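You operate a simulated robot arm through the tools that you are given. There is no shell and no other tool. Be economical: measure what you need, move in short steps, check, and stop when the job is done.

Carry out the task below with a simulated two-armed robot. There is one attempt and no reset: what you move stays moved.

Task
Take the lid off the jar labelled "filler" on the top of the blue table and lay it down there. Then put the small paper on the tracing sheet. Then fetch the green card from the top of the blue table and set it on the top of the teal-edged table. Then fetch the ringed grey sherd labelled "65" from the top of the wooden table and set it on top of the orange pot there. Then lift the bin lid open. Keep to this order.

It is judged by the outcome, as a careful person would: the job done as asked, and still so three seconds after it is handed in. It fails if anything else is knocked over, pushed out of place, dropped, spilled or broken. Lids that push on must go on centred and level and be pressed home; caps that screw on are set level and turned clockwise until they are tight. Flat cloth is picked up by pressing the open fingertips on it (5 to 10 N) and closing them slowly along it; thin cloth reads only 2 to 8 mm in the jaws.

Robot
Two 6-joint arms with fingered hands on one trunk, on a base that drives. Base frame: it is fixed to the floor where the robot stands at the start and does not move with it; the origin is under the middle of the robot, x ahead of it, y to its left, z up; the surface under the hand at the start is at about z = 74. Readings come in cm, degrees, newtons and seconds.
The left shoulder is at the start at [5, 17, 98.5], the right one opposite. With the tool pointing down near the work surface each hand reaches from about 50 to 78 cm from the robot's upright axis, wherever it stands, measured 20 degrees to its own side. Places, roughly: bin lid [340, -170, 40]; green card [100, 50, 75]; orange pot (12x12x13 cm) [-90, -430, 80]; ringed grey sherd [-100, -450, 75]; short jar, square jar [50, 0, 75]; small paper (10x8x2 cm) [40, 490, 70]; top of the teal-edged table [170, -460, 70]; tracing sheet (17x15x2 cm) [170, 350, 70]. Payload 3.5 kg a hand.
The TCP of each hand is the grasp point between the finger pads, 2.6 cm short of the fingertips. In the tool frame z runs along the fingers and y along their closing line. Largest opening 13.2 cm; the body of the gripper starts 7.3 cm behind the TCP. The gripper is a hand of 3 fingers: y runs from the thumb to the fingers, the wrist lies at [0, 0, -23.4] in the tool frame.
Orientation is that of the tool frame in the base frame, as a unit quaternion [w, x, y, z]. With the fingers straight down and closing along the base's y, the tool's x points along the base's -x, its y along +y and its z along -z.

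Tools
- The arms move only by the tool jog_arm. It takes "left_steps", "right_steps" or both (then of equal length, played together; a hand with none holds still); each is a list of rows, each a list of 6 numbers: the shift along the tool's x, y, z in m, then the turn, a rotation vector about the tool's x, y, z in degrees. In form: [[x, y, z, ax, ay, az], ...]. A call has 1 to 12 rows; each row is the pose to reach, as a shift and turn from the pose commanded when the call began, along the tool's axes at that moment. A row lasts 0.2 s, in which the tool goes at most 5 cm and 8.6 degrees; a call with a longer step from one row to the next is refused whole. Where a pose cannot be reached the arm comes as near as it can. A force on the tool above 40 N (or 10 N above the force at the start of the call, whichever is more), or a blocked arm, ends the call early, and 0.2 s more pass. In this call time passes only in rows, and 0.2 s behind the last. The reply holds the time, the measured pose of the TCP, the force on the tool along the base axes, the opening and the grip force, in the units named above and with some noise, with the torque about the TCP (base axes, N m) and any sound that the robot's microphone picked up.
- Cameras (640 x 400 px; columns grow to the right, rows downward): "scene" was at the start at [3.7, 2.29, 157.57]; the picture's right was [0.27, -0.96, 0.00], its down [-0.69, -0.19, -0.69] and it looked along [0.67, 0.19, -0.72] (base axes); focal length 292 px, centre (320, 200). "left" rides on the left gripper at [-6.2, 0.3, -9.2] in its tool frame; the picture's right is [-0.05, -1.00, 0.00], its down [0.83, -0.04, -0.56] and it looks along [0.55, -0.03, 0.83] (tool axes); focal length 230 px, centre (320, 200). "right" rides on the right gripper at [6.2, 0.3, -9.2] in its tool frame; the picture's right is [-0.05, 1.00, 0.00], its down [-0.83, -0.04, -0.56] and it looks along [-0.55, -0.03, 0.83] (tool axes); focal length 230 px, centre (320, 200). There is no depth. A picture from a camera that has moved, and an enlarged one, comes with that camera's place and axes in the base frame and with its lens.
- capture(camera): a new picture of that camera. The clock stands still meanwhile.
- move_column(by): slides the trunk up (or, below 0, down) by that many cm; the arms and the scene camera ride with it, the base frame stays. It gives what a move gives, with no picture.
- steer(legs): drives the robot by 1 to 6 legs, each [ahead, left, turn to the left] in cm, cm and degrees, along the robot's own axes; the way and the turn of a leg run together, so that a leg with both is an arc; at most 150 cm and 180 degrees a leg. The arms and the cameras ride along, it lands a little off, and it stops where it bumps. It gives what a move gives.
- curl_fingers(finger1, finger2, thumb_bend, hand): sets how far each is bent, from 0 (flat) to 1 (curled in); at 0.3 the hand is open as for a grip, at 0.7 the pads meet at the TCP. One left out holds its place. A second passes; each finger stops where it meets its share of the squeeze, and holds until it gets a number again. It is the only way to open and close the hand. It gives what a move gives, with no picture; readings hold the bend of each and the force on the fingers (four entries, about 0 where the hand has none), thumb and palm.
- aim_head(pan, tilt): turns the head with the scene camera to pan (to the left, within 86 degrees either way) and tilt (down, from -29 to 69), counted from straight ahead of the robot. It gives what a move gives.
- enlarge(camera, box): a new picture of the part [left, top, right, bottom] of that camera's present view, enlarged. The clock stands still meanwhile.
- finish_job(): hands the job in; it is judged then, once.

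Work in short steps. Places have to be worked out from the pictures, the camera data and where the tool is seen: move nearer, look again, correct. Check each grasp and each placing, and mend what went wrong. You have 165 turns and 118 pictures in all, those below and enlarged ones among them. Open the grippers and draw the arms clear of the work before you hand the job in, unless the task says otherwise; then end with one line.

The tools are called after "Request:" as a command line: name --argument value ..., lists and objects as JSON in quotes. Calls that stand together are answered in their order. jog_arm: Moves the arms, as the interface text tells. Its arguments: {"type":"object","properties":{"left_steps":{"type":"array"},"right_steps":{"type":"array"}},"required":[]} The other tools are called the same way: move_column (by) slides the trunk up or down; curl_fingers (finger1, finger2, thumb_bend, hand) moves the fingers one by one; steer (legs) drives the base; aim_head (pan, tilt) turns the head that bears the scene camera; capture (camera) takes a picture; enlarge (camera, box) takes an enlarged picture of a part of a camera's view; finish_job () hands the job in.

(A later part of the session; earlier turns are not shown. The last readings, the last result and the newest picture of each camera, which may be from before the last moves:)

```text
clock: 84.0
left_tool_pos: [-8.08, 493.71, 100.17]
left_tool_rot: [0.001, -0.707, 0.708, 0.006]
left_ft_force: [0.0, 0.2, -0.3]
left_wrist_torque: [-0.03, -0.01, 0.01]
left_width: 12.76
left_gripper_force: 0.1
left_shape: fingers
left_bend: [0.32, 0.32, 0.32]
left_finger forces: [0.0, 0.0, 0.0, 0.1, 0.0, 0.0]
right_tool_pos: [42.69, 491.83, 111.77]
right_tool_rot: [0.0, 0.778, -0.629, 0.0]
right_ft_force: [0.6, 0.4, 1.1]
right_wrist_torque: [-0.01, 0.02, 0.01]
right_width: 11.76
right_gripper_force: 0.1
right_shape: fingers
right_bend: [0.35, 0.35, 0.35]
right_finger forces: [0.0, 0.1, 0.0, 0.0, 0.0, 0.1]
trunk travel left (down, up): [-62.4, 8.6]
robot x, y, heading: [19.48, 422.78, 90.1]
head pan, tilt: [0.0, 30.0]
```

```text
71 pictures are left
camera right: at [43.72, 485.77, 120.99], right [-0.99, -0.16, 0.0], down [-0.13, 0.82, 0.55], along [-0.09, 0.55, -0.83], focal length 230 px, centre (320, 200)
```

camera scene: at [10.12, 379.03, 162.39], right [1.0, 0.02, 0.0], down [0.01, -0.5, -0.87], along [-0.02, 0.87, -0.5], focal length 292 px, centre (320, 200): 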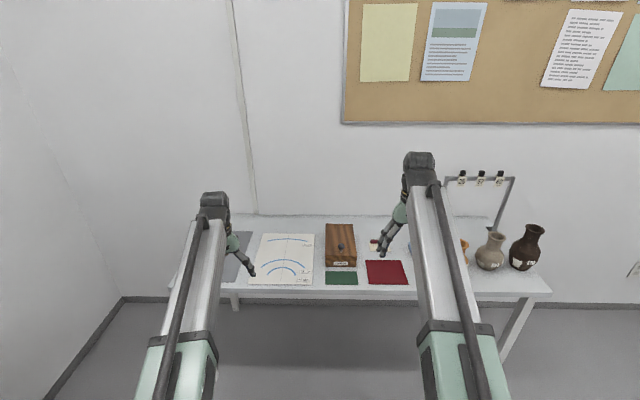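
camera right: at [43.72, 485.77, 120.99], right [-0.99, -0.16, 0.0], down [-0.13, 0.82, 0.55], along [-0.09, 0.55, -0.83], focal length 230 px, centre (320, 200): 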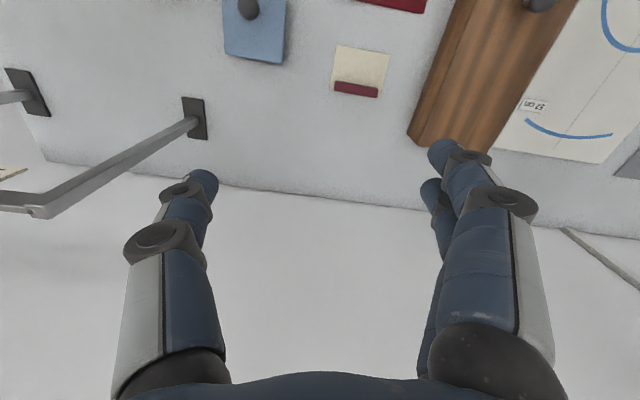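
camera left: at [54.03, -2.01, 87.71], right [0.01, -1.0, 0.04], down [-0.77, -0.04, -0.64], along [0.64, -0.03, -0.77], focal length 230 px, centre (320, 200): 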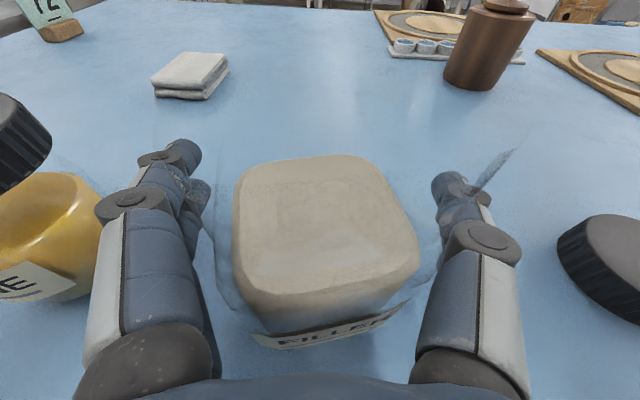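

The red block lies along x from about 31 to 39.6 at y≈491.6. I turn the right hand so it closes along y, move over the block and come down to z≈88.

Request:
jog_arm --right_steps '[[-0.003, 0.015, 0, 0, 0, -8], [-0.006, 0.03, 0.01, 0, 0, -16], [-0.009, 0.045, 0.04, 0, 0, -24], [-0.012, 0.06, 0.07, 0, 0, -32], [-0.0136, 0.073, 0.1, 0, 0, -40], [-0.0136, 0.073, 0.13, 0, 0, -48], [-0.0136, 0.073, 0.16, 0, 0, -56], [-0.0136, 0.073, 0.19, 0, 0, -64], [-0.0136, 0.073, 0.22, 0, 0, -72], [-0.0136, 0.073, 0.238, 0, 0, -78]]'

Request:
capture --camera "right"

```text
clock: 86.2
left_tool_pos: [-8.21, 493.55, 100.22]
left_tool_rot: [0.001, -0.707, 0.708, 0.005]
left_ft_force: [-0.9, -0.2, -0.5]
left_wrist_torque: [0.0, 0.0, 0.0]
left_width: 12.76
left_gripper_force: 0.0
left_shape: fingers
left_bend: [0.32, 0.32, 0.32]
left_finger forces: [0.0, 0.0, 0.0, 0.1, 0.0, 0.0]
right_tool_pos: [33.25, 491.2, 88.8]
right_tool_rot: [-0.001, 0.999, -0.036, 0.004]
right_ft_force: [0.8, 0.2, 0.1]
right_wrist_torque: [0.0, 0.03, 0.0]
right_width: 11.77
right_gripper_force: 0.0
right_shape: fingers
right_bend: [0.35, 0.35, 0.35]
right_finger forces: [0.0, 0.1, 0.0, 0.1, 0.0, 0.0]
right hand out of reach, approached as far as the arm can: row 10
trunk travel left (down, up): [-62.4, 8.6]
robot x, y, heading: [19.48, 423.17, 90.2]
head pan, tilt: [0.0, 30.0]
```

```text
70 pictures are left
camera right: at [39.14, 490.64, 98.12], right [-0.12, -0.99, 0.0], down [-0.83, 0.1, 0.55], along [-0.54, 0.07, -0.84], focal length 230 px, centre (320, 200)
```

right: 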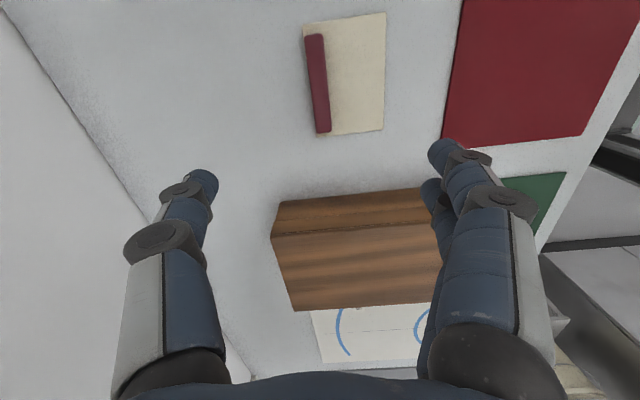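

The block is at about (35.8,491.4). The arm is at its limit at this height, so I lower the trunk 10 cm and correct the sideways position.

Request:
move_column --by -10

Request:
jog_arm --right_steps '[[0.01, 0, -0.02, 0, 0, 0], [0.025, -0.002, -0.03, 0, 0, -4]]'

Request:
capture --camera "right"

```text
clock: 87.5
left_tool_pos: [-8.04, 493.65, 90.28]
left_tool_rot: [0.001, -0.707, 0.708, 0.005]
left_ft_force: [0.3, -0.7, 0.0]
left_wrist_torque: [0.01, 0.01, 0.01]
left_width: 12.77
left_gripper_force: 0.1
left_shape: fingers
left_bend: [0.32, 0.32, 0.32]
left_finger forces: [0.0, 0.0, 0.0, 0.0, 0.2, 0.1]
right_tool_pos: [33.09, 491.38, 78.9]
right_tool_rot: [-0.001, 0.999, -0.036, 0.005]
right_ft_force: [-0.9, 0.1, -0.2]
right_wrist_torque: [0.0, 0.03, 0.0]
right_width: 11.76
right_gripper_force: 0.0
right_shape: fingers
right_bend: [0.35, 0.35, 0.35]
right_finger forces: [0.1, 0.1, 0.1, 0.0, 0.0, 0.0]
trunk travel left (down, up): [-52.4, 18.6]
robot x, y, heading: [19.49, 422.65, 90.1]
head pan, tilt: [0.0, 30.0]
```

```text
clock: 88.1
left_tool_pos: [-8.16, 493.7, 90.11]
left_tool_rot: [0.001, -0.706, 0.708, 0.005]
left_ft_force: [-0.2, 0.4, -0.6]
left_wrist_torque: [0.03, 0.02, 0.0]
left_width: 12.75
left_gripper_force: 0.2
left_shape: fingers
left_bend: [0.32, 0.32, 0.32]
left_finger forces: [0.0, 0.1, 0.0, 0.1, 0.0, 0.1]
right_tool_pos: [33.92, 491.32, 80.93]
right_tool_rot: [-0.001, 0.999, -0.041, 0.005]
right_ft_force: [0.1, -0.6, 0.6]
right_wrist_torque: [0.0, 0.0, -0.04]
right_width: 11.75
right_gripper_force: 0.1
right_shape: fingers
right_bend: [0.35, 0.35, 0.35]
right_finger forces: [0.0, 0.0, 0.0, 0.0, 0.0, 0.0]
right hand out of reach, approached as far as the arm can: row 1, 2
trunk travel left (down, up): [-52.4, 18.6]
robot x, y, heading: [19.73, 422.78, 90.0]
head pan, tilt: [0.0, 30.0]
```

```text
69 pictures are left
camera right: at [39.76, 490.58, 90.24], right [-0.13, -0.99, 0.0], down [-0.83, 0.11, 0.55], along [-0.54, 0.08, -0.84], focal length 230 px, centre (320, 200)
```

right: 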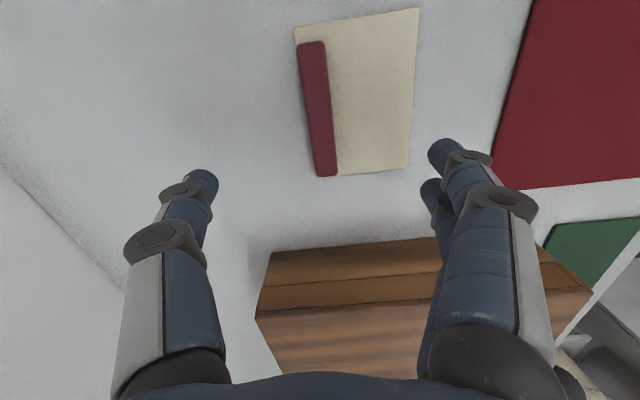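

The arm won't go further right at this yaw, so I strafe the base 2 cm instead.

Request:
steer --legs '[[0, -2.2, 0]]'

Request:
jog_arm --right_steps '[[0, 0, 0.02, 0, 0, 0], [0, 0, 0.04, 0, 0, 0]]'

Request:
capture --camera "right"

```text
clock: 88.9
left_tool_pos: [-5.82, 493.61, 90.24]
left_tool_rot: [0.0, -0.706, 0.708, 0.005]
left_ft_force: [0.5, -0.1, 0.1]
left_wrist_torque: [-0.02, -0.01, 0.01]
left_width: 12.74
left_gripper_force: 0.1
left_shape: fingers
left_bend: [0.32, 0.32, 0.32]
left_finger forces: [0.0, 0.0, 0.0, 0.0, 0.0, 0.0]
right_tool_pos: [36.13, 491.37, 80.86]
right_tool_rot: [-0.001, 0.999, -0.04, 0.005]
right_ft_force: [0.4, -0.8, 0.4]
right_wrist_torque: [-0.04, 0.02, 0.01]
right_width: 11.79
right_gripper_force: 0.0
right_shape: fingers
right_bend: [0.35, 0.35, 0.35]
right_finger forces: [0.0, 0.0, 0.0, 0.0, 0.0, 0.0]
trunk travel left (down, up): [-52.4, 18.6]
robot x, y, heading: [22.05, 422.36, 89.9]
head pan, tilt: [0.0, 30.0]
```

```text
clock: 89.5
left_tool_pos: [-5.95, 493.53, 90.15]
left_tool_rot: [0.001, -0.706, 0.708, 0.006]
left_ft_force: [0.3, -0.4, 0.2]
left_wrist_torque: [-0.04, 0.0, 0.01]
left_width: 12.77
left_gripper_force: 0.1
left_shape: fingers
left_bend: [0.32, 0.32, 0.32]
left_finger forces: [0.0, 0.0, 0.1, 0.0, 0.0, 0.1]
right_tool_pos: [36.02, 491.48, 76.96]
right_tool_rot: [0.0, 0.999, -0.042, 0.006]
right_ft_force: [0.2, 0.6, 4.8]
right_wrist_torque: [-0.26, 0.03, 0.0]
right_width: 11.83
right_gripper_force: 2.5
right_shape: fingers
right_bend: [0.35, 0.35, 0.35]
right_finger forces: [1.5, 3.0, 0.1, 0.0, 0.1, 0.0]
trunk travel left (down, up): [-52.4, 18.6]
robot x, y, heading: [21.76, 422.78, 90.1]
head pan, tilt: [0.0, 30.0]
```

```text
68 pictures are left
camera right: at [41.98, 490.62, 86.27], right [-0.13, -0.99, 0.0], down [-0.83, 0.11, 0.55], along [-0.54, 0.08, -0.84], focal length 230 px, centre (320, 200)
```

right: 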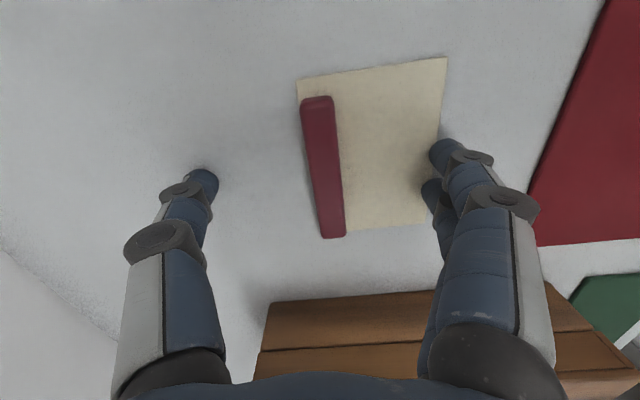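

The fingertips already rest on the table (z≈74.4) with the block centred between them. I raise 4 mm and close gently.

Request:
jog_arm --right_steps '[[0.004, 0, -0.004, 0, 0, 0]]'

Request:
curl_fingers --hand "right" --finger1 0.62 --finger2 0.62 --thumb_bend 0.62

Request:
capture --camera "right"

```text
clock: 89.9
left_tool_pos: [-5.9, 493.59, 90.09]
left_tool_rot: [0.001, -0.706, 0.708, 0.005]
left_ft_force: [-0.7, -0.3, 0.8]
left_wrist_torque: [-0.02, 0.0, 0.0]
left_width: 12.74
left_gripper_force: 0.0
left_shape: fingers
left_bend: [0.32, 0.32, 0.32]
left_finger forces: [0.0, 0.0, 0.1, 0.1, 0.1, 0.0]
right_tool_pos: [36.31, 491.17, 77.27]
right_tool_rot: [-0.001, 0.999, -0.044, 0.007]
right_ft_force: [0.2, 0.2, 0.4]
right_wrist_torque: [0.03, -0.01, -0.03]
right_width: 11.83
right_gripper_force: 0.2
right_shape: fingers
right_bend: [0.35, 0.35, 0.35]
right_finger forces: [0.0, 0.0, 0.1, 0.0, 0.0, 0.0]
trunk travel left (down, up): [-52.4, 18.6]
robot x, y, heading: [21.72, 422.66, 90.1]
head pan, tilt: [0.0, 30.0]
```

```text
clock: 90.9
left_tool_pos: [-5.99, 493.57, 90.23]
left_tool_rot: [0.001, -0.707, 0.707, 0.006]
left_ft_force: [-0.3, -0.1, 0.0]
left_wrist_torque: [0.04, -0.04, 0.01]
left_width: 12.77
left_gripper_force: 0.0
left_shape: fingers
left_bend: [0.32, 0.32, 0.32]
left_finger forces: [0.0, 0.0, 0.1, 0.1, 0.0, 0.0]
right_tool_pos: [36.46, 491.14, 77.34]
right_tool_rot: [-0.001, 0.999, -0.044, 0.008]
right_ft_force: [0.4, -2.6, 10.3]
right_wrist_torque: [-0.3, 0.17, 0.05]
right_width: 2.91
right_gripper_force: 5.8
right_shape: fingers
right_bend: [0.62, 0.63, 0.62]
right_finger forces: [0.7, 9.9, 0.0, 0.0, 0.1, 0.0]
trunk travel left (down, up): [-52.4, 18.6]
robot x, y, heading: [21.99, 422.56, 89.9]
head pan, tilt: [0.0, 30.0]
```

```text
67 pictures are left
camera right: at [42.29, 490.42, 86.7], right [-0.14, -0.99, 0.0], down [-0.83, 0.11, 0.54], along [-0.54, 0.08, -0.84], focal length 230 px, centre (320, 200)
```

right: 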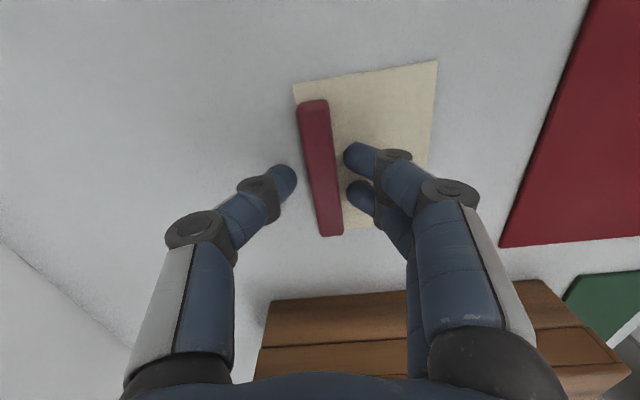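

One finger presses on the table, so I raise 4 mm and then close onto the block.

Request:
jog_arm --right_steps '[[0, 0, -0.004, 0, 0, 0]]'

Request:
curl_fingers --hand "right" --finger1 0.72 --finger2 0.72 --thumb_bend 0.7

Request:
capture --camera "right"

```text
clock: 91.3
left_tool_pos: [-5.89, 493.57, 90.22]
left_tool_rot: [0.001, -0.706, 0.708, 0.006]
left_ft_force: [0.4, -0.4, -0.2]
left_wrist_torque: [-0.01, 0.01, -0.02]
left_width: 12.76
left_gripper_force: 0.1
left_shape: fingers
left_bend: [0.32, 0.32, 0.32]
left_finger forces: [0.0, 0.1, 0.0, 0.1, 0.1, 0.0]
right_tool_pos: [36.37, 491.34, 77.7]
right_tool_rot: [0.0, 0.999, -0.044, 0.007]
right_ft_force: [0.7, 0.2, 0.3]
right_wrist_torque: [-0.01, 0.04, -0.03]
right_width: 2.93
right_gripper_force: 0.2
right_shape: fingers
right_bend: [0.62, 0.62, 0.62]
right_finger forces: [0.1, 0.1, 0.0, 0.0, 0.0, 0.0]
trunk travel left (down, up): [-52.4, 18.6]
robot x, y, heading: [21.7, 422.43, 90.2]
head pan, tilt: [0.0, 30.0]
```

```text
clock: 92.3
left_tool_pos: [-5.94, 493.57, 90.23]
left_tool_rot: [0.001, -0.707, 0.707, 0.005]
left_ft_force: [-0.5, 0.6, 0.2]
left_wrist_torque: [0.0, 0.0, -0.03]
left_width: 12.76
left_gripper_force: 0.0
left_shape: fingers
left_bend: [0.32, 0.32, 0.32]
left_finger forces: [0.0, 0.0, 0.0, 0.1, 0.0, 0.1]
right_tool_pos: [36.32, 491.22, 77.85]
right_tool_rot: [-0.001, 0.999, -0.044, 0.007]
right_ft_force: [-0.1, -0.7, 0.2]
right_wrist_torque: [-0.01, -0.01, 0.01]
right_width: 1.58
right_gripper_force: 7.4
right_shape: fingers
right_bend: [0.7, 0.7, 0.67]
right_finger forces: [3.7, 3.9, 0.1, 0.1, 7.4, 0.0]
trunk travel left (down, up): [-52.4, 18.6]
robot x, y, heading: [21.78, 422.35, 90.2]
head pan, tilt: [0.0, 30.0]
```

```text
66 pictures are left
camera right: at [42.31, 490.49, 87.03], right [-0.14, -0.99, 0.0], down [-0.83, 0.11, 0.54], along [-0.54, 0.08, -0.84], focal length 230 px, centre (320, 200)
```

right: 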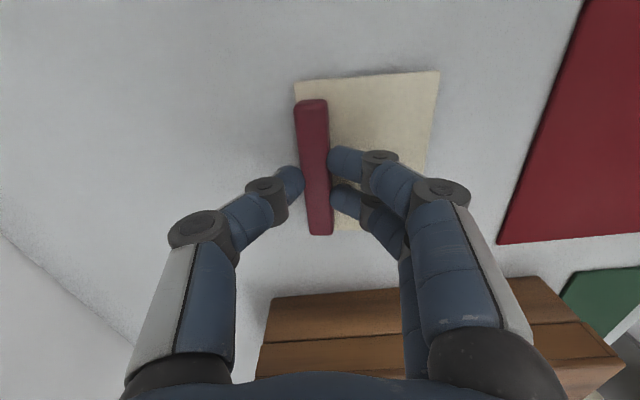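

The block is gripped (1.6 cm wide, 7 N). I firm it a little and lift.

Request:
curl_fingers --hand "right" --finger1 0.78 --finger2 0.78 --thumb_bend 0.76

Request:
move_column --by 18.5

Request:
capture --camera "right"

```text
clock: 93.3
left_tool_pos: [-5.9, 493.69, 90.2]
left_tool_rot: [0.0, -0.706, 0.708, 0.006]
left_ft_force: [0.5, -0.9, -0.8]
left_wrist_torque: [-0.06, 0.03, -0.01]
left_width: 12.77
left_gripper_force: 0.0
left_shape: fingers
left_bend: [0.32, 0.32, 0.32]
left_finger forces: [0.0, 0.0, 0.0, 0.0, 0.1, 0.0]
right_tool_pos: [36.42, 491.17, 77.71]
right_tool_rot: [0.0, 0.999, -0.044, 0.007]
right_ft_force: [-0.1, -0.3, -0.7]
right_wrist_torque: [0.01, 0.01, 0.0]
right_width: 1.47
right_gripper_force: 17.6
right_shape: fingers
right_bend: [0.74, 0.74, 0.67]
right_finger forces: [8.6, 8.8, 0.0, 0.0, 17.5, 0.0]
trunk travel left (down, up): [-52.4, 18.6]
robot x, y, heading: [21.68, 422.54, 90.2]
head pan, tilt: [0.0, 30.0]
```

```text
clock: 95.4
left_tool_pos: [-6.03, 493.75, 108.59]
left_tool_rot: [0.0, -0.706, 0.708, 0.006]
left_ft_force: [0.3, -0.1, 0.0]
left_wrist_torque: [0.0, -0.01, -0.03]
left_width: 12.75
left_gripper_force: 0.0
left_shape: fingers
left_bend: [0.32, 0.32, 0.32]
left_finger forces: [0.0, 0.0, 0.1, 0.0, 0.0, 0.1]
right_tool_pos: [36.37, 491.21, 96.11]
right_tool_rot: [-0.001, 0.999, -0.045, 0.007]
right_ft_force: [0.3, -0.7, 0.1]
right_wrist_torque: [-0.05, -0.03, 0.01]
right_width: 1.47
right_gripper_force: 17.5
right_shape: fingers
right_bend: [0.74, 0.74, 0.67]
right_finger forces: [8.6, 8.8, 0.0, 0.1, 17.5, 0.0]
trunk travel left (down, up): [-70.9, 0.1]
robot x, y, heading: [21.71, 422.58, 89.9]
head pan, tilt: [0.0, 30.0]
```

```text
65 pictures are left
camera right: at [42.31, 490.5, 105.52], right [-0.14, -0.99, 0.0], down [-0.83, 0.11, 0.54], along [-0.54, 0.08, -0.84], focal length 230 px, centre (320, 200)
```

right: 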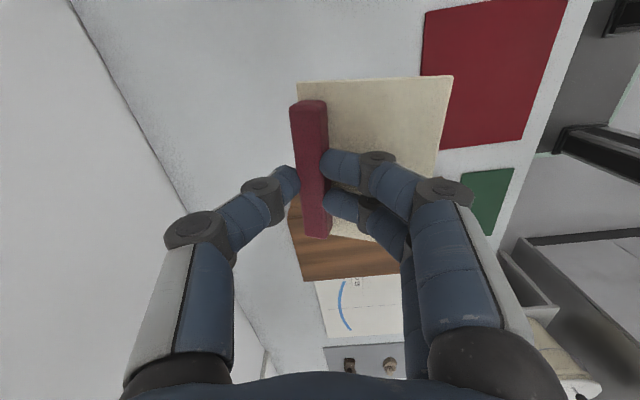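

The paper is held. I back away from the small table and drive in front of the bench, staying clear of it, then look for the tracing sheet.

Request:
steer --legs '[[-140, 0, 0], [-55, 0, 0], [0, -128, 0]]'

Request:
aim_head --pan -10 --tilt 35

Request:
capture --camera "scene"

```text
clock: 111.0
left_tool_pos: [121.55, 303.86, 108.8]
left_tool_rot: [-0.001, 0.711, -0.703, -0.005]
left_ft_force: [-1.2, 0.0, 0.3]
left_wrist_torque: [-0.03, 0.0, 0.0]
left_width: 12.75
left_gripper_force: 0.1
left_shape: fingers
left_bend: [0.32, 0.32, 0.32]
left_finger forces: [0.1, 0.1, 0.1, 0.0, 0.0, 0.0]
right_tool_pos: [163.88, 301.94, 96.15]
right_tool_rot: [-0.001, 0.999, -0.037, 0.007]
right_ft_force: [0.3, 0.0, -0.5]
right_wrist_torque: [-0.03, -0.01, 0.02]
right_width: 1.47
right_gripper_force: 17.8
right_shape: fingers
right_bend: [0.74, 0.74, 0.67]
right_finger forces: [8.6, 8.8, 0.0, 0.0, 17.5, 0.0]
trunk travel left (down, up): [-70.9, 0.1]
robot x, y, heading: [150.18, 233.4, 90.7]
head pan, tilt: [0.0, 30.0]
```

```text
clock: 111.7
left_tool_pos: [121.56, 303.8, 108.63]
left_tool_rot: [0.0, 0.71, -0.704, -0.006]
left_ft_force: [0.4, 0.2, 0.0]
left_wrist_torque: [0.0, -0.01, 0.02]
left_width: 12.75
left_gripper_force: 0.1
left_shape: fingers
left_bend: [0.32, 0.32, 0.32]
left_finger forces: [0.0, 0.0, 0.1, 0.0, 0.1, 0.1]
right_tool_pos: [163.84, 301.96, 96.17]
right_tool_rot: [-0.001, 0.999, -0.037, 0.007]
right_ft_force: [0.2, 0.2, 0.0]
right_wrist_torque: [0.02, 0.03, -0.02]
right_width: 1.48
right_gripper_force: 17.7
right_shape: fingers
right_bend: [0.74, 0.74, 0.67]
right_finger forces: [8.4, 8.8, 0.0, 0.0, 17.5, 0.0]
trunk travel left (down, up): [-70.9, 0.1]
robot x, y, heading: [150.73, 233.13, 90.5]
head pan, tilt: [-10.0, 35.0]
```

```text
64 pictures are left
camera scene: at [151.63, 238.02, 170.11], right [0.99, -0.16, 0.0], down [-0.09, -0.57, -0.82], along [0.13, 0.81, -0.57], focal length 292 px, centre (320, 200)
```

scene: 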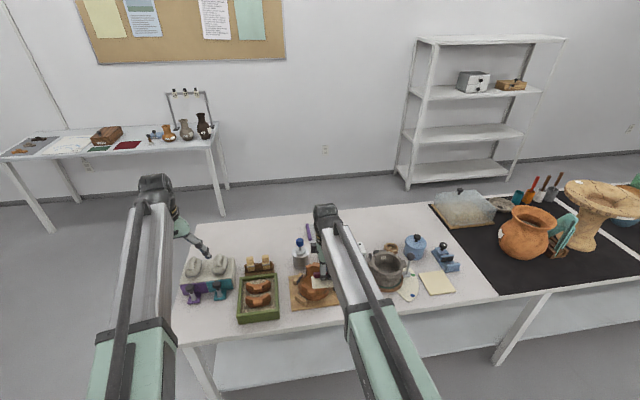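

The tracing sheet should be behind the right arm in this view. I look from the right-hand camera and, after a pan, the left one.

Request:
capture --camera "right"

Request:
capture --camera "left"

Request:
enlarge --camera "scene" --box '[170, 190, 470, 330]'

```text
63 pictures are left
camera right: at [169.77, 301.34, 105.52], right [-0.13, -0.99, 0.0], down [-0.83, 0.1, 0.54], along [-0.54, 0.07, -0.84], focal length 230 px, centre (320, 200)
```

right: 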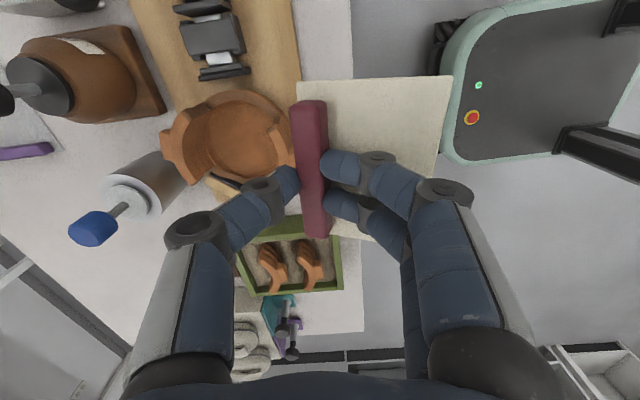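

```text
62 pictures are left
camera left: at [121.2, 309.82, 118.03], right [1.0, 0.06, -0.01], down [0.06, -0.83, 0.55], along [0.03, -0.55, -0.84], focal length 230 px, centre (320, 200)
```

left: 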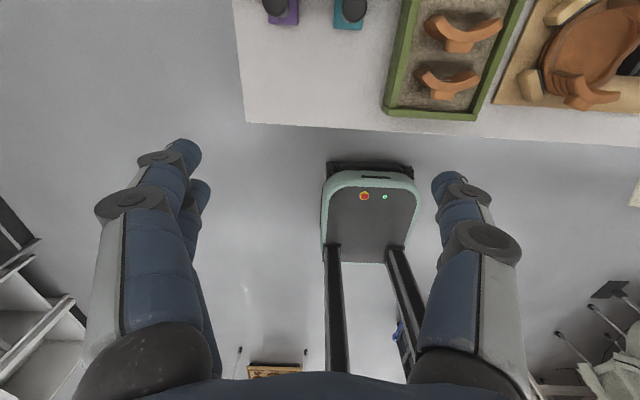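

```text
2.13 times, centred on (320, 260) of scene
camera zoom: at [151.63, 238.02, 170.11], right [0.99, -0.16, 0.0], down [-0.09, -0.57, -0.82], along [0.13, 0.81, -0.57], focal length 623 px, centre (320, 72)
```

zoom: 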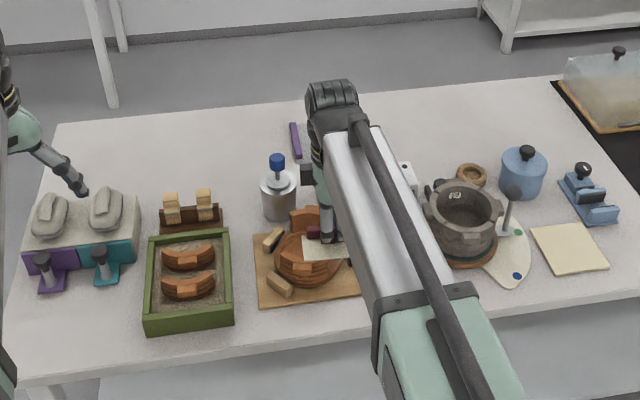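

The sheet lies toward the back of the bench (y≈350), which is too far from this side with the shelf in the way, so I'll come at it from behind. I raise the right hand first, then back off and turn to face -y.

Request:
jog_arm --right_steps '[[0, 0, -0.04, 0, 0, 0], [0, 0, -0.08, 0, 0, 0], [0, 0, -0.12, 0, 0, 0]]'

Request:
steer --legs '[[-25, 0, 0], [0, 50, 90], [0, 0, 90]]'

```text
clock: 112.5
left_tool_pos: [121.47, 303.84, 108.82]
left_tool_rot: [0.0, 0.711, -0.703, -0.006]
left_ft_force: [0.2, -0.6, 0.3]
left_wrist_torque: [0.0, 0.04, 0.0]
left_width: 12.76
left_gripper_force: 0.1
left_shape: fingers
left_bend: [0.32, 0.32, 0.32]
left_finger forces: [0.0, 0.1, 0.0, 0.0, 0.0, 0.1]
right_tool_pos: [163.85, 301.97, 108.41]
right_tool_rot: [-0.001, 0.999, -0.039, 0.007]
right_ft_force: [0.6, -0.5, 0.3]
right_wrist_torque: [0.0, 0.02, 0.01]
right_width: 1.45
right_gripper_force: 17.1
right_shape: fingers
right_bend: [0.75, 0.74, 0.67]
right_finger forces: [8.6, 8.9, 0.0, 0.0, 17.5, 0.0]
trunk travel left (down, up): [-70.9, 0.1]
robot x, y, heading: [150.28, 232.92, 90.8]
head pan, tilt: [-10.0, 35.0]
```

```text
clock: 121.9
left_tool_pos: [147.44, 104.98, 108.68]
left_tool_rot: [0.006, 0.708, 0.706, 0.0]
left_ft_force: [-0.1, -0.2, 0.2]
left_wrist_torque: [-0.03, 0.05, 0.02]
left_width: 12.76
left_gripper_force: 0.1
left_shape: fingers
left_bend: [0.32, 0.32, 0.32]
left_finger forces: [0.0, 0.0, 0.0, 0.0, 0.1, 0.1]
right_tool_pos: [105.13, 107.27, 108.33]
right_tool_rot: [-0.007, 0.044, 0.999, 0.0]
right_ft_force: [-0.1, -0.1, -0.6]
right_wrist_torque: [-0.01, 0.01, 0.03]
right_width: 1.4
right_gripper_force: 15.6
right_shape: fingers
right_bend: [0.75, 0.75, 0.67]
right_finger forces: [7.8, 7.9, 0.0, 0.1, 15.9, 0.0]
trunk travel left (down, up): [-70.9, 0.1]
robot x, y, heading: [119.8, 175.72, -89.9]
head pan, tilt: [-10.0, 35.0]
cut short: leg 2
```

The arc ended a little short. I check around the robot before going on.

Request:
aim_head --pan 0 --tilt 40

Request:
capture --camera "scene"

Request:
capture --camera "right"

```text
clock: 122.6
left_tool_pos: [147.53, 104.77, 108.84]
left_tool_rot: [0.006, 0.707, 0.707, 0.0]
left_ft_force: [-0.2, -0.5, -1.1]
left_wrist_torque: [0.01, -0.02, -0.02]
left_width: 12.77
left_gripper_force: 0.1
left_shape: fingers
left_bend: [0.32, 0.32, 0.32]
left_finger forces: [0.0, 0.1, 0.1, 0.0, 0.0, 0.0]
right_tool_pos: [105.2, 107.29, 108.34]
right_tool_rot: [-0.007, 0.044, 0.999, -0.001]
right_ft_force: [0.2, 0.0, -0.3]
right_wrist_torque: [0.01, -0.06, 0.0]
right_width: 1.42
right_gripper_force: 16.4
right_shape: fingers
right_bend: [0.75, 0.75, 0.67]
right_finger forces: [7.8, 8.0, 0.1, 0.1, 15.9, 0.0]
trunk travel left (down, up): [-70.9, 0.1]
robot x, y, heading: [119.87, 175.63, -90.0]
head pan, tilt: [0.0, 40.0]
```

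```text
60 pictures are left
camera scene: at [119.62, 171.53, 169.35], right [-1.0, 0.0, 0.0], down [0.0, 0.64, -0.77], along [0.0, -0.77, -0.64], focal length 292 px, centre (320, 200)
```

scene: 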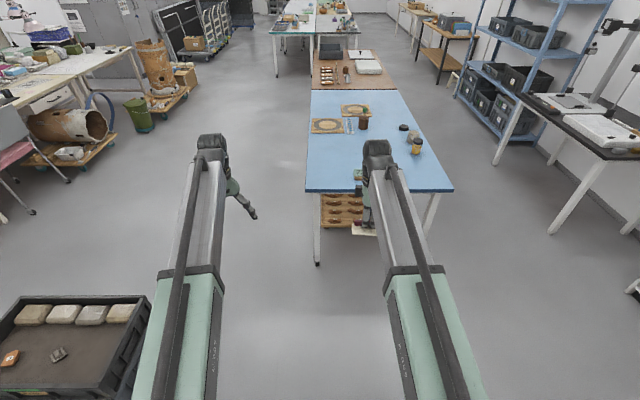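

```text
59 pictures are left
camera right: at [99.14, 108.33, 117.56], right [0.14, 0.99, 0.0], down [0.83, -0.12, 0.54], along [0.54, -0.08, -0.84], focal length 230 px, centre (320, 200)
```

right: 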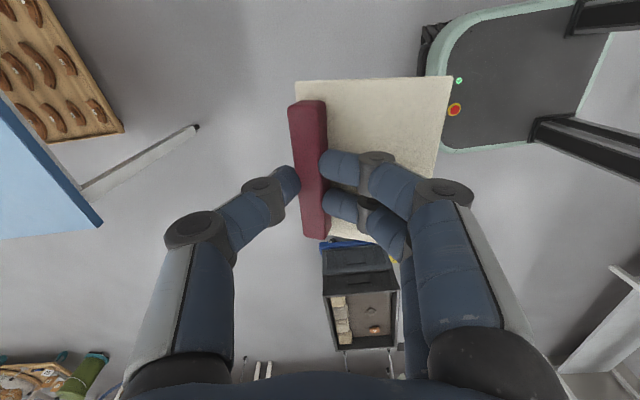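

Nothing was bumped; the end point matches the arc. I drive around the left end of the bench to its far side.

Request:
steer --legs '[[0, -75, 0], [-120, 0, 0], [-117, 0, 0]]'

Request:
capture --camera "scene"

```text
clock: 138.2
left_tool_pos: [73.79, 346.87, 108.77]
left_tool_rot: [0.006, 0.716, 0.698, 0.0]
left_ft_force: [-0.1, -0.6, -0.7]
left_wrist_torque: [-0.01, -0.02, 0.08]
left_width: 12.77
left_gripper_force: 0.0
left_shape: fingers
left_bend: [0.32, 0.32, 0.32]
left_finger forces: [0.0, 0.0, 0.1, 0.0, 0.0, 0.0]
right_tool_pos: [31.53, 350.46, 108.32]
right_tool_rot: [-0.007, 0.058, 0.998, -0.001]
right_ft_force: [-0.3, 1.0, -0.6]
right_wrist_torque: [-0.03, -0.03, -0.01]
right_width: 1.39
right_gripper_force: 16.0
right_shape: fingers
right_bend: [0.75, 0.75, 0.67]
right_finger forces: [7.9, 8.0, 0.1, 0.0, 15.8, 0.1]
trunk travel left (down, up): [-70.9, 0.1]
robot x, y, heading: [47.9, 418.62, -91.5]
head pan, tilt: [0.0, 40.0]
```

```text
58 pictures are left
camera scene: at [47.54, 414.22, 169.35], right [-1.0, 0.02, 0.0], down [0.02, 0.64, -0.77], along [-0.02, -0.77, -0.64], focal length 292 px, centre (320, 200)
```

scene: 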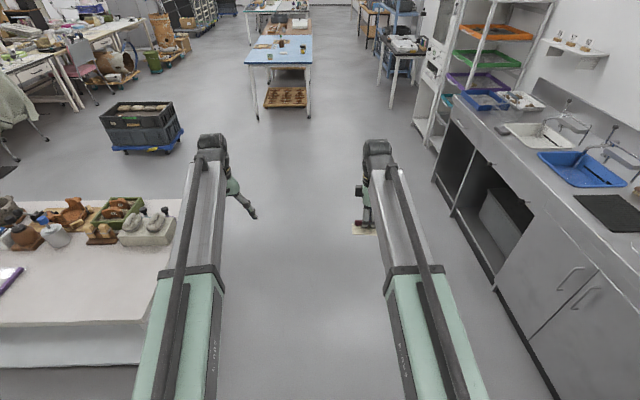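

The bench's back edge is at y≈363. I strafe along it 80 cm and look for the sheet.

Request:
steer --legs '[[0, 80, 1.5]]'

Request:
aim_head --pan 25 --tilt 45

Request:
capture --camera "scene"

```text
clock: 142.5
left_tool_pos: [155.45, 346.88, 108.73]
left_tool_rot: [0.005, 0.707, 0.707, -0.001]
left_ft_force: [0.0, 0.6, -0.4]
left_wrist_torque: [0.0, -0.01, -0.02]
left_width: 12.75
left_gripper_force: 0.1
left_shape: fingers
left_bend: [0.32, 0.32, 0.32]
left_finger forces: [0.1, 0.0, 0.0, 0.1, 0.0, 0.0]
right_tool_pos: [113.17, 349.16, 108.35]
right_tool_rot: [-0.008, 0.043, 0.999, 0.0]
right_ft_force: [0.1, 1.0, -0.3]
right_wrist_torque: [0.0, -0.01, -0.01]
right_width: 1.39
right_gripper_force: 16.1
right_shape: fingers
right_bend: [0.75, 0.75, 0.67]
right_finger forces: [7.9, 8.0, 0.1, 0.0, 15.9, 0.0]
trunk travel left (down, up): [-70.9, 0.1]
robot x, y, heading: [127.07, 417.65, -89.6]
head pan, tilt: [0.0, 40.0]
```

```text
clock: 143.4
left_tool_pos: [155.33, 346.94, 108.64]
left_tool_rot: [0.005, 0.706, 0.708, 0.0]
left_ft_force: [-0.3, -0.5, -0.3]
left_wrist_torque: [0.02, 0.01, 0.01]
left_width: 12.74
left_gripper_force: 0.1
left_shape: fingers
left_bend: [0.32, 0.32, 0.32]
left_finger forces: [0.0, 0.1, 0.0, 0.0, 0.1, 0.0]
right_tool_pos: [112.98, 349.13, 108.23]
right_tool_rot: [-0.007, 0.043, 0.999, 0.0]
right_ft_force: [1.4, 0.0, -0.5]
right_wrist_torque: [0.01, 0.0, -0.01]
right_width: 1.41
right_gripper_force: 15.8
right_shape: fingers
right_bend: [0.75, 0.75, 0.67]
right_finger forces: [7.9, 8.0, 0.0, 0.0, 16.0, 0.1]
trunk travel left (down, up): [-70.9, 0.1]
robot x, y, heading: [127.43, 417.68, -89.7]
head pan, tilt: [25.0, 45.0]
```

```text
57 pictures are left
camera scene: at [130.74, 414.57, 168.63], right [-0.9, -0.43, 0.0], down [-0.3, 0.64, -0.71], along [0.3, -0.64, -0.71], focal length 292 px, centre (320, 200)
```

scene: 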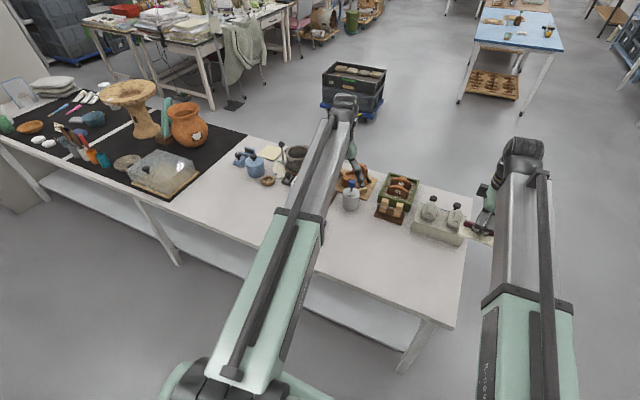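

The left arm hides the spot now, so I use the left-hand camera.

Request:
capture --camera "left"

```text
56 pictures are left
camera left: at [155.72, 340.76, 118.02], right [-1.0, -0.05, -0.01], down [-0.05, 0.84, 0.55], along [-0.02, 0.55, -0.84], focal length 230 px, centre (320, 200)
```

left: 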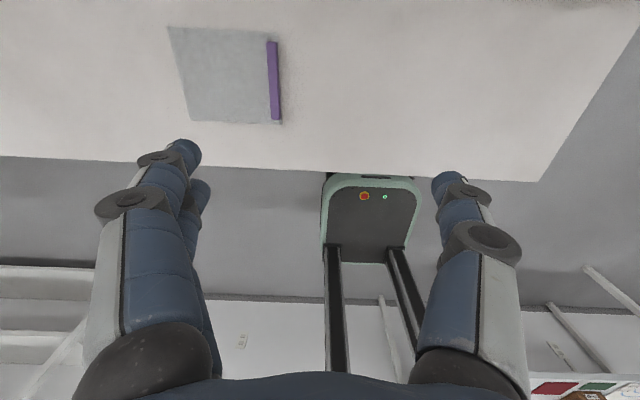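

The tracing sheet is found: x 163–180, y 339–353, with a purple bar along its x≈164 edge. I lift and draw back the left hand, then drive so the right hand is over the sheet.

Request:
jog_arm --left_steps '[[0.02, 0, -0.03, 0, 0, 0], [0.04, 0, -0.06, 0, 0, 0], [0.06, 0, -0.09, 0, 0, 0], [0.08, 0, -0.12, 0, 0, 0], [0.1, 0, -0.15, 0, 0, 0]]'

Request:
steer --legs '[[6.5, 60, 0]]'

Request:
capture --camera "right"

```text
clock: 144.6
left_tool_pos: [155.43, 356.98, 123.73]
left_tool_rot: [0.005, 0.707, 0.708, -0.001]
left_ft_force: [0.1, 0.9, -0.3]
left_wrist_torque: [0.0, 0.02, -0.03]
left_width: 12.78
left_gripper_force: 0.1
left_shape: fingers
left_bend: [0.32, 0.32, 0.32]
left_finger forces: [0.0, 0.1, 0.1, 0.1, 0.1, 0.0]
right_tool_pos: [113.05, 349.2, 108.28]
right_tool_rot: [-0.007, 0.043, 0.999, -0.002]
right_ft_force: [0.5, 0.2, -0.4]
right_wrist_torque: [0.03, 0.0, 0.0]
right_width: 1.41
right_gripper_force: 15.7
right_shape: fingers
right_bend: [0.75, 0.75, 0.67]
right_finger forces: [8.0, 7.9, 0.0, 0.0, 16.0, 0.1]
trunk travel left (down, up): [-70.9, 0.1]
robot x, y, heading: [127.57, 417.84, -89.8]
head pan, tilt: [25.0, 45.0]
```

```text
clock: 147.9
left_tool_pos: [214.29, 350.71, 123.61]
left_tool_rot: [0.004, 0.707, 0.707, -0.001]
left_ft_force: [-0.5, 0.1, -0.9]
left_wrist_torque: [-0.01, 0.02, -0.03]
left_width: 12.77
left_gripper_force: 0.1
left_shape: fingers
left_bend: [0.32, 0.32, 0.32]
left_finger forces: [0.0, 0.0, 0.0, 0.0, 0.0, 0.0]
right_tool_pos: [172.12, 342.97, 108.2]
right_tool_rot: [-0.008, 0.043, 0.999, -0.001]
right_ft_force: [-0.5, -0.7, 0.5]
right_wrist_torque: [0.01, 0.01, 0.04]
right_width: 1.41
right_gripper_force: 16.0
right_shape: fingers
right_bend: [0.75, 0.75, 0.67]
right_finger forces: [7.8, 8.0, 0.0, 0.1, 15.9, 0.0]
trunk travel left (down, up): [-70.9, 0.1]
robot x, y, heading: [186.3, 411.62, -89.9]
head pan, tilt: [25.0, 45.0]
```

```text
55 pictures are left
camera right: at [166.04, 343.86, 117.57], right [0.14, 0.99, 0.0], down [0.83, -0.11, 0.54], along [0.54, -0.08, -0.84], focal length 230 px, centre (320, 200)
```

right: 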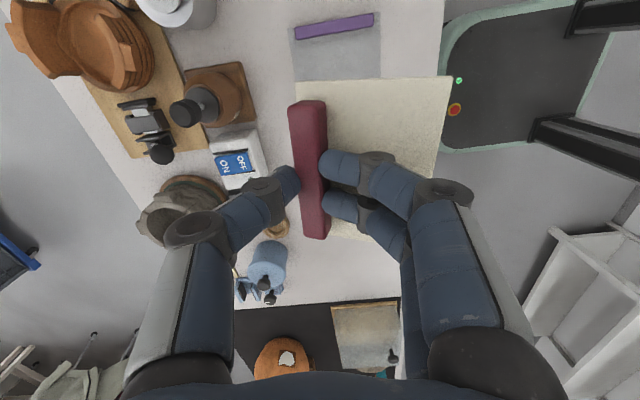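

The sheet is right below the paper. I lower the trunk 18 cm and the arm most of the rest.

Request:
move_column --by -18

Request:
jog_arm --right_steps '[[-0.003, -0.002, 0.03, 0, 0, 0], [-0.006, -0.004, 0.06, 0, 0, 0], [-0.006, -0.004, 0.08, 0, 0, 0]]'

Request:
capture --camera "right"

```text
clock: 149.9
left_tool_pos: [214.39, 350.66, 105.56]
left_tool_rot: [0.006, 0.708, 0.707, 0.0]
left_ft_force: [0.1, -0.3, -0.5]
left_wrist_torque: [-0.01, -0.03, -0.01]
left_width: 12.76
left_gripper_force: 0.1
left_shape: fingers
left_bend: [0.32, 0.32, 0.32]
left_finger forces: [0.0, 0.0, 0.1, 0.0, 0.0, 0.0]
right_tool_pos: [172.08, 342.88, 90.33]
right_tool_rot: [-0.007, 0.044, 0.999, 0.0]
right_ft_force: [-0.2, 0.8, -0.6]
right_wrist_torque: [0.01, 0.0, 0.0]
right_width: 1.39
right_gripper_force: 15.9
right_shape: fingers
right_bend: [0.75, 0.75, 0.67]
right_finger forces: [7.9, 8.0, 0.1, 0.0, 15.9, 0.0]
trunk travel left (down, up): [-52.9, 18.1]
robot x, y, heading: [186.21, 411.49, -89.7]
head pan, tilt: [25.0, 45.0]
```

```text
clock: 150.7
left_tool_pos: [214.43, 350.69, 105.56]
left_tool_rot: [0.005, 0.707, 0.707, -0.001]
left_ft_force: [-0.9, -0.3, 0.2]
left_wrist_torque: [0.0, 0.0, 0.0]
left_width: 12.75
left_gripper_force: 0.1
left_shape: fingers
left_bend: [0.32, 0.32, 0.32]
left_finger forces: [0.0, 0.0, 0.0, 0.1, 0.0, 0.0]
right_tool_pos: [172.37, 342.49, 82.05]
right_tool_rot: [-0.008, 0.043, 0.999, 0.0]
right_ft_force: [-0.9, 0.5, -0.6]
right_wrist_torque: [0.01, -0.01, -0.03]
right_width: 1.38
right_gripper_force: 16.0
right_shape: fingers
right_bend: [0.75, 0.75, 0.67]
right_finger forces: [8.0, 8.0, 0.1, 0.1, 16.1, 0.0]
trunk travel left (down, up): [-52.9, 18.1]
robot x, y, heading: [186.04, 411.63, -89.7]
head pan, tilt: [25.0, 45.0]
```

```text
54 pictures are left
camera right: at [166.39, 343.52, 91.43], right [0.14, 0.99, 0.0], down [0.83, -0.11, 0.54], along [0.54, -0.08, -0.84], focal length 230 px, centre (320, 200)
```

right: 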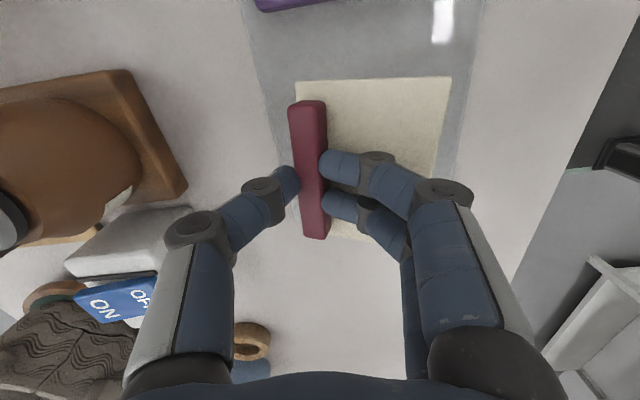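

The paper sits inside the sheet's outline. I lower to just above contact in small steps.

Request:
jog_arm --right_steps '[[0, 0, 0.02, 0, 0, 0], [0, 0, 0.035, 0, 0, 0]]'

Request:
jog_arm --right_steps '[[0, 0, 0.003, 0, 0, 0], [0, 0, 0.005, 0, 0, 0]]'

```text
clock: 151.3
left_tool_pos: [214.21, 350.71, 105.58]
left_tool_rot: [0.005, 0.707, 0.707, -0.001]
left_ft_force: [0.2, 0.5, -0.3]
left_wrist_torque: [0.0, 0.0, -0.05]
left_width: 12.75
left_gripper_force: 0.1
left_shape: fingers
left_bend: [0.32, 0.32, 0.32]
left_finger forces: [0.0, 0.1, 0.1, 0.1, 0.0, 0.0]
right_tool_pos: [172.6, 342.48, 78.75]
right_tool_rot: [-0.007, 0.043, 0.999, -0.001]
right_ft_force: [-1.4, 0.3, -0.1]
right_wrist_torque: [0.02, -0.04, 0.02]
right_width: 1.37
right_gripper_force: 15.9
right_shape: fingers
right_bend: [0.75, 0.75, 0.67]
right_finger forces: [8.0, 8.0, 0.1, 0.0, 16.1, 0.1]
trunk travel left (down, up): [-52.9, 18.1]
robot x, y, heading: [186.09, 411.07, -89.6]
head pan, tilt: [25.0, 45.0]
```

```text
clock: 151.9
left_tool_pos: [214.29, 350.65, 105.65]
left_tool_rot: [0.005, 0.707, 0.707, -0.001]
left_ft_force: [0.7, -0.1, 0.0]
left_wrist_torque: [-0.01, 0.0, -0.02]
left_width: 12.77
left_gripper_force: 0.1
left_shape: fingers
left_bend: [0.32, 0.32, 0.32]
left_finger forces: [0.0, 0.0, 0.1, 0.1, 0.0, 0.0]
right_tool_pos: [172.44, 342.47, 78.34]
right_tool_rot: [-0.007, 0.044, 0.999, -0.001]
right_ft_force: [0.2, 0.6, -0.1]
right_wrist_torque: [0.0, 0.03, -0.01]
right_width: 1.39
right_gripper_force: 15.8
right_shape: fingers
right_bend: [0.75, 0.75, 0.67]
right_finger forces: [8.0, 7.9, 0.1, 0.0, 16.1, 0.1]
trunk travel left (down, up): [-52.9, 18.1]
robot x, y, heading: [186.61, 411.34, -89.5]
head pan, tilt: [25.0, 45.0]
```

Request:
jog_arm --right_steps '[[0, 0, 0.003, 0, 0, 0], [0, 0, 0.005, 0, 0, 0]]'

```text
clock: 152.5
left_tool_pos: [214.33, 350.77, 105.7]
left_tool_rot: [0.005, 0.707, 0.707, -0.001]
left_ft_force: [0.3, -0.6, -0.5]
left_wrist_torque: [0.04, 0.0, 0.01]
left_width: 12.77
left_gripper_force: 0.1
left_shape: fingers
left_bend: [0.32, 0.32, 0.32]
left_finger forces: [0.0, 0.0, 0.1, 0.0, 0.0, 0.1]
right_tool_pos: [172.33, 342.47, 77.85]
right_tool_rot: [-0.007, 0.044, 0.999, 0.0]
right_ft_force: [0.4, 0.2, 0.6]
right_wrist_torque: [0.03, -0.02, 0.0]
right_width: 1.39
right_gripper_force: 16.2
right_shape: fingers
right_bend: [0.75, 0.75, 0.67]
right_finger forces: [8.3, 7.9, 0.0, 0.0, 16.1, 0.1]
trunk travel left (down, up): [-52.9, 18.1]
robot x, y, heading: [186.06, 411.65, -89.9]
head pan, tilt: [25.0, 45.0]
```

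The hand is at pick-up height with only a trace of load. I go 2 mm lower, then open.

Request:
jog_arm --right_steps '[[0, 0, 0.002, 0, 0, 0]]'

Request:
curl_fingers --hand "right" --finger1 0.62 --finger2 0.62 --thumb_bend 0.6

Request:
capture --camera "right"

```text
clock: 152.9
left_tool_pos: [214.32, 350.58, 105.65]
left_tool_rot: [0.005, 0.706, 0.708, -0.001]
left_ft_force: [0.4, 0.8, 1.2]
left_wrist_torque: [0.0, 0.0, 0.02]
left_width: 12.75
left_gripper_force: 0.1
left_shape: fingers
left_bend: [0.32, 0.32, 0.32]
left_finger forces: [0.0, 0.0, 0.0, 0.0, 0.0, 0.0]
right_tool_pos: [172.38, 342.55, 77.78]
right_tool_rot: [-0.007, 0.043, 0.999, -0.001]
right_ft_force: [-1.4, 1.1, 8.2]
right_wrist_torque: [-0.04, 0.03, -0.01]
right_width: 1.38
right_gripper_force: 18.4
right_shape: fingers
right_bend: [0.75, 0.75, 0.68]
right_finger forces: [10.3, 9.7, 0.0, 0.1, 16.7, 0.0]
trunk travel left (down, up): [-52.9, 18.1]
robot x, y, heading: [186.27, 411.61, -89.7]
head pan, tilt: [25.0, 45.0]
```

```text
clock: 153.9
left_tool_pos: [214.28, 350.55, 105.64]
left_tool_rot: [0.006, 0.707, 0.707, -0.001]
left_ft_force: [0.0, 0.2, 0.2]
left_wrist_torque: [0.01, -0.03, 0.01]
left_width: 12.75
left_gripper_force: 0.0
left_shape: fingers
left_bend: [0.32, 0.32, 0.32]
left_finger forces: [0.1, 0.0, 0.0, 0.1, 0.1, 0.1]
right_tool_pos: [172.38, 342.45, 77.64]
right_tool_rot: [-0.007, 0.044, 0.999, -0.001]
right_ft_force: [1.2, -1.4, 3.2]
right_wrist_torque: [0.03, -0.02, -0.02]
right_width: 2.92
right_gripper_force: 1.8
right_shape: fingers
right_bend: [0.64, 0.64, 0.6]
right_finger forces: [1.6, 2.2, 0.0, 0.0, 0.0, 0.0]
trunk travel left (down, up): [-52.9, 18.1]
robot x, y, heading: [186.55, 411.22, -90.0]
head pan, tilt: [25.0, 45.0]
```

```text
53 pictures are left
camera right: at [166.43, 343.44, 86.88], right [0.14, 0.99, 0.0], down [0.83, -0.11, 0.54], along [0.54, -0.08, -0.84], focal length 230 px, centre (320, 200)
```

right: 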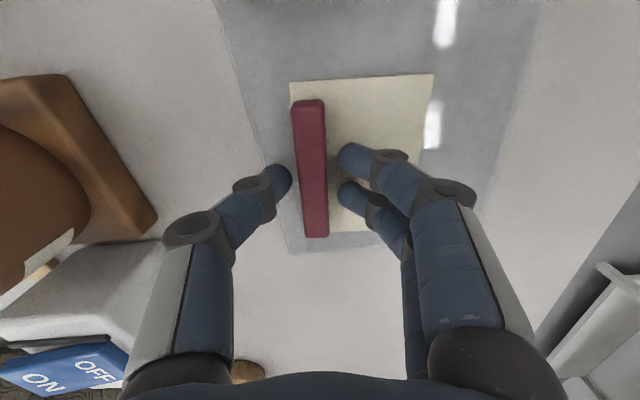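

The paper rests fully inside the sheet. I raise straight up by the trunk.

Request:
move_column --by 18

Request:
capture --camera "right"

```text
clock: 155.9
left_tool_pos: [214.38, 350.63, 123.7]
left_tool_rot: [0.005, 0.707, 0.707, -0.001]
left_ft_force: [0.6, 0.3, -0.2]
left_wrist_torque: [-0.03, -0.01, 0.0]
left_width: 12.76
left_gripper_force: 0.1
left_shape: fingers
left_bend: [0.32, 0.32, 0.32]
left_finger forces: [0.0, 0.0, 0.0, 0.0, 0.1, 0.1]
right_tool_pos: [172.39, 342.41, 95.58]
right_tool_rot: [-0.008, 0.044, 0.999, -0.001]
right_ft_force: [-0.3, -0.2, -0.3]
right_wrist_torque: [-0.01, -0.01, 0.03]
right_width: 3.11
right_gripper_force: 0.1
right_shape: fingers
right_bend: [0.62, 0.62, 0.6]
right_finger forces: [0.1, 0.1, 0.0, 0.1, 0.1, 0.1]
trunk travel left (down, up): [-70.9, 0.1]
robot x, y, heading: [186.54, 411.34, -89.8]
head pan, tilt: [25.0, 45.0]
```

```text
52 pictures are left
camera right: at [166.42, 343.42, 104.86], right [0.14, 0.99, 0.0], down [0.83, -0.11, 0.54], along [0.54, -0.08, -0.84], focal length 230 px, centre (320, 200)
```

right: 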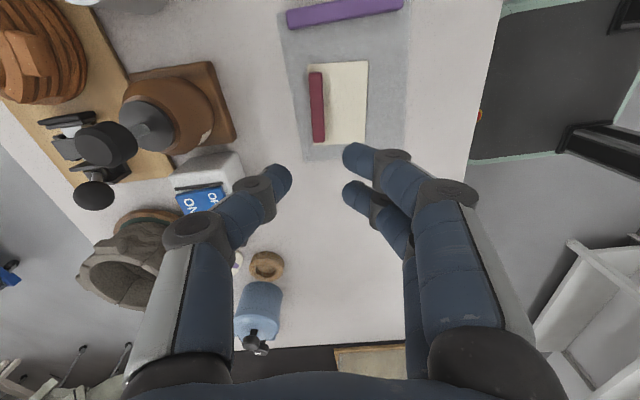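

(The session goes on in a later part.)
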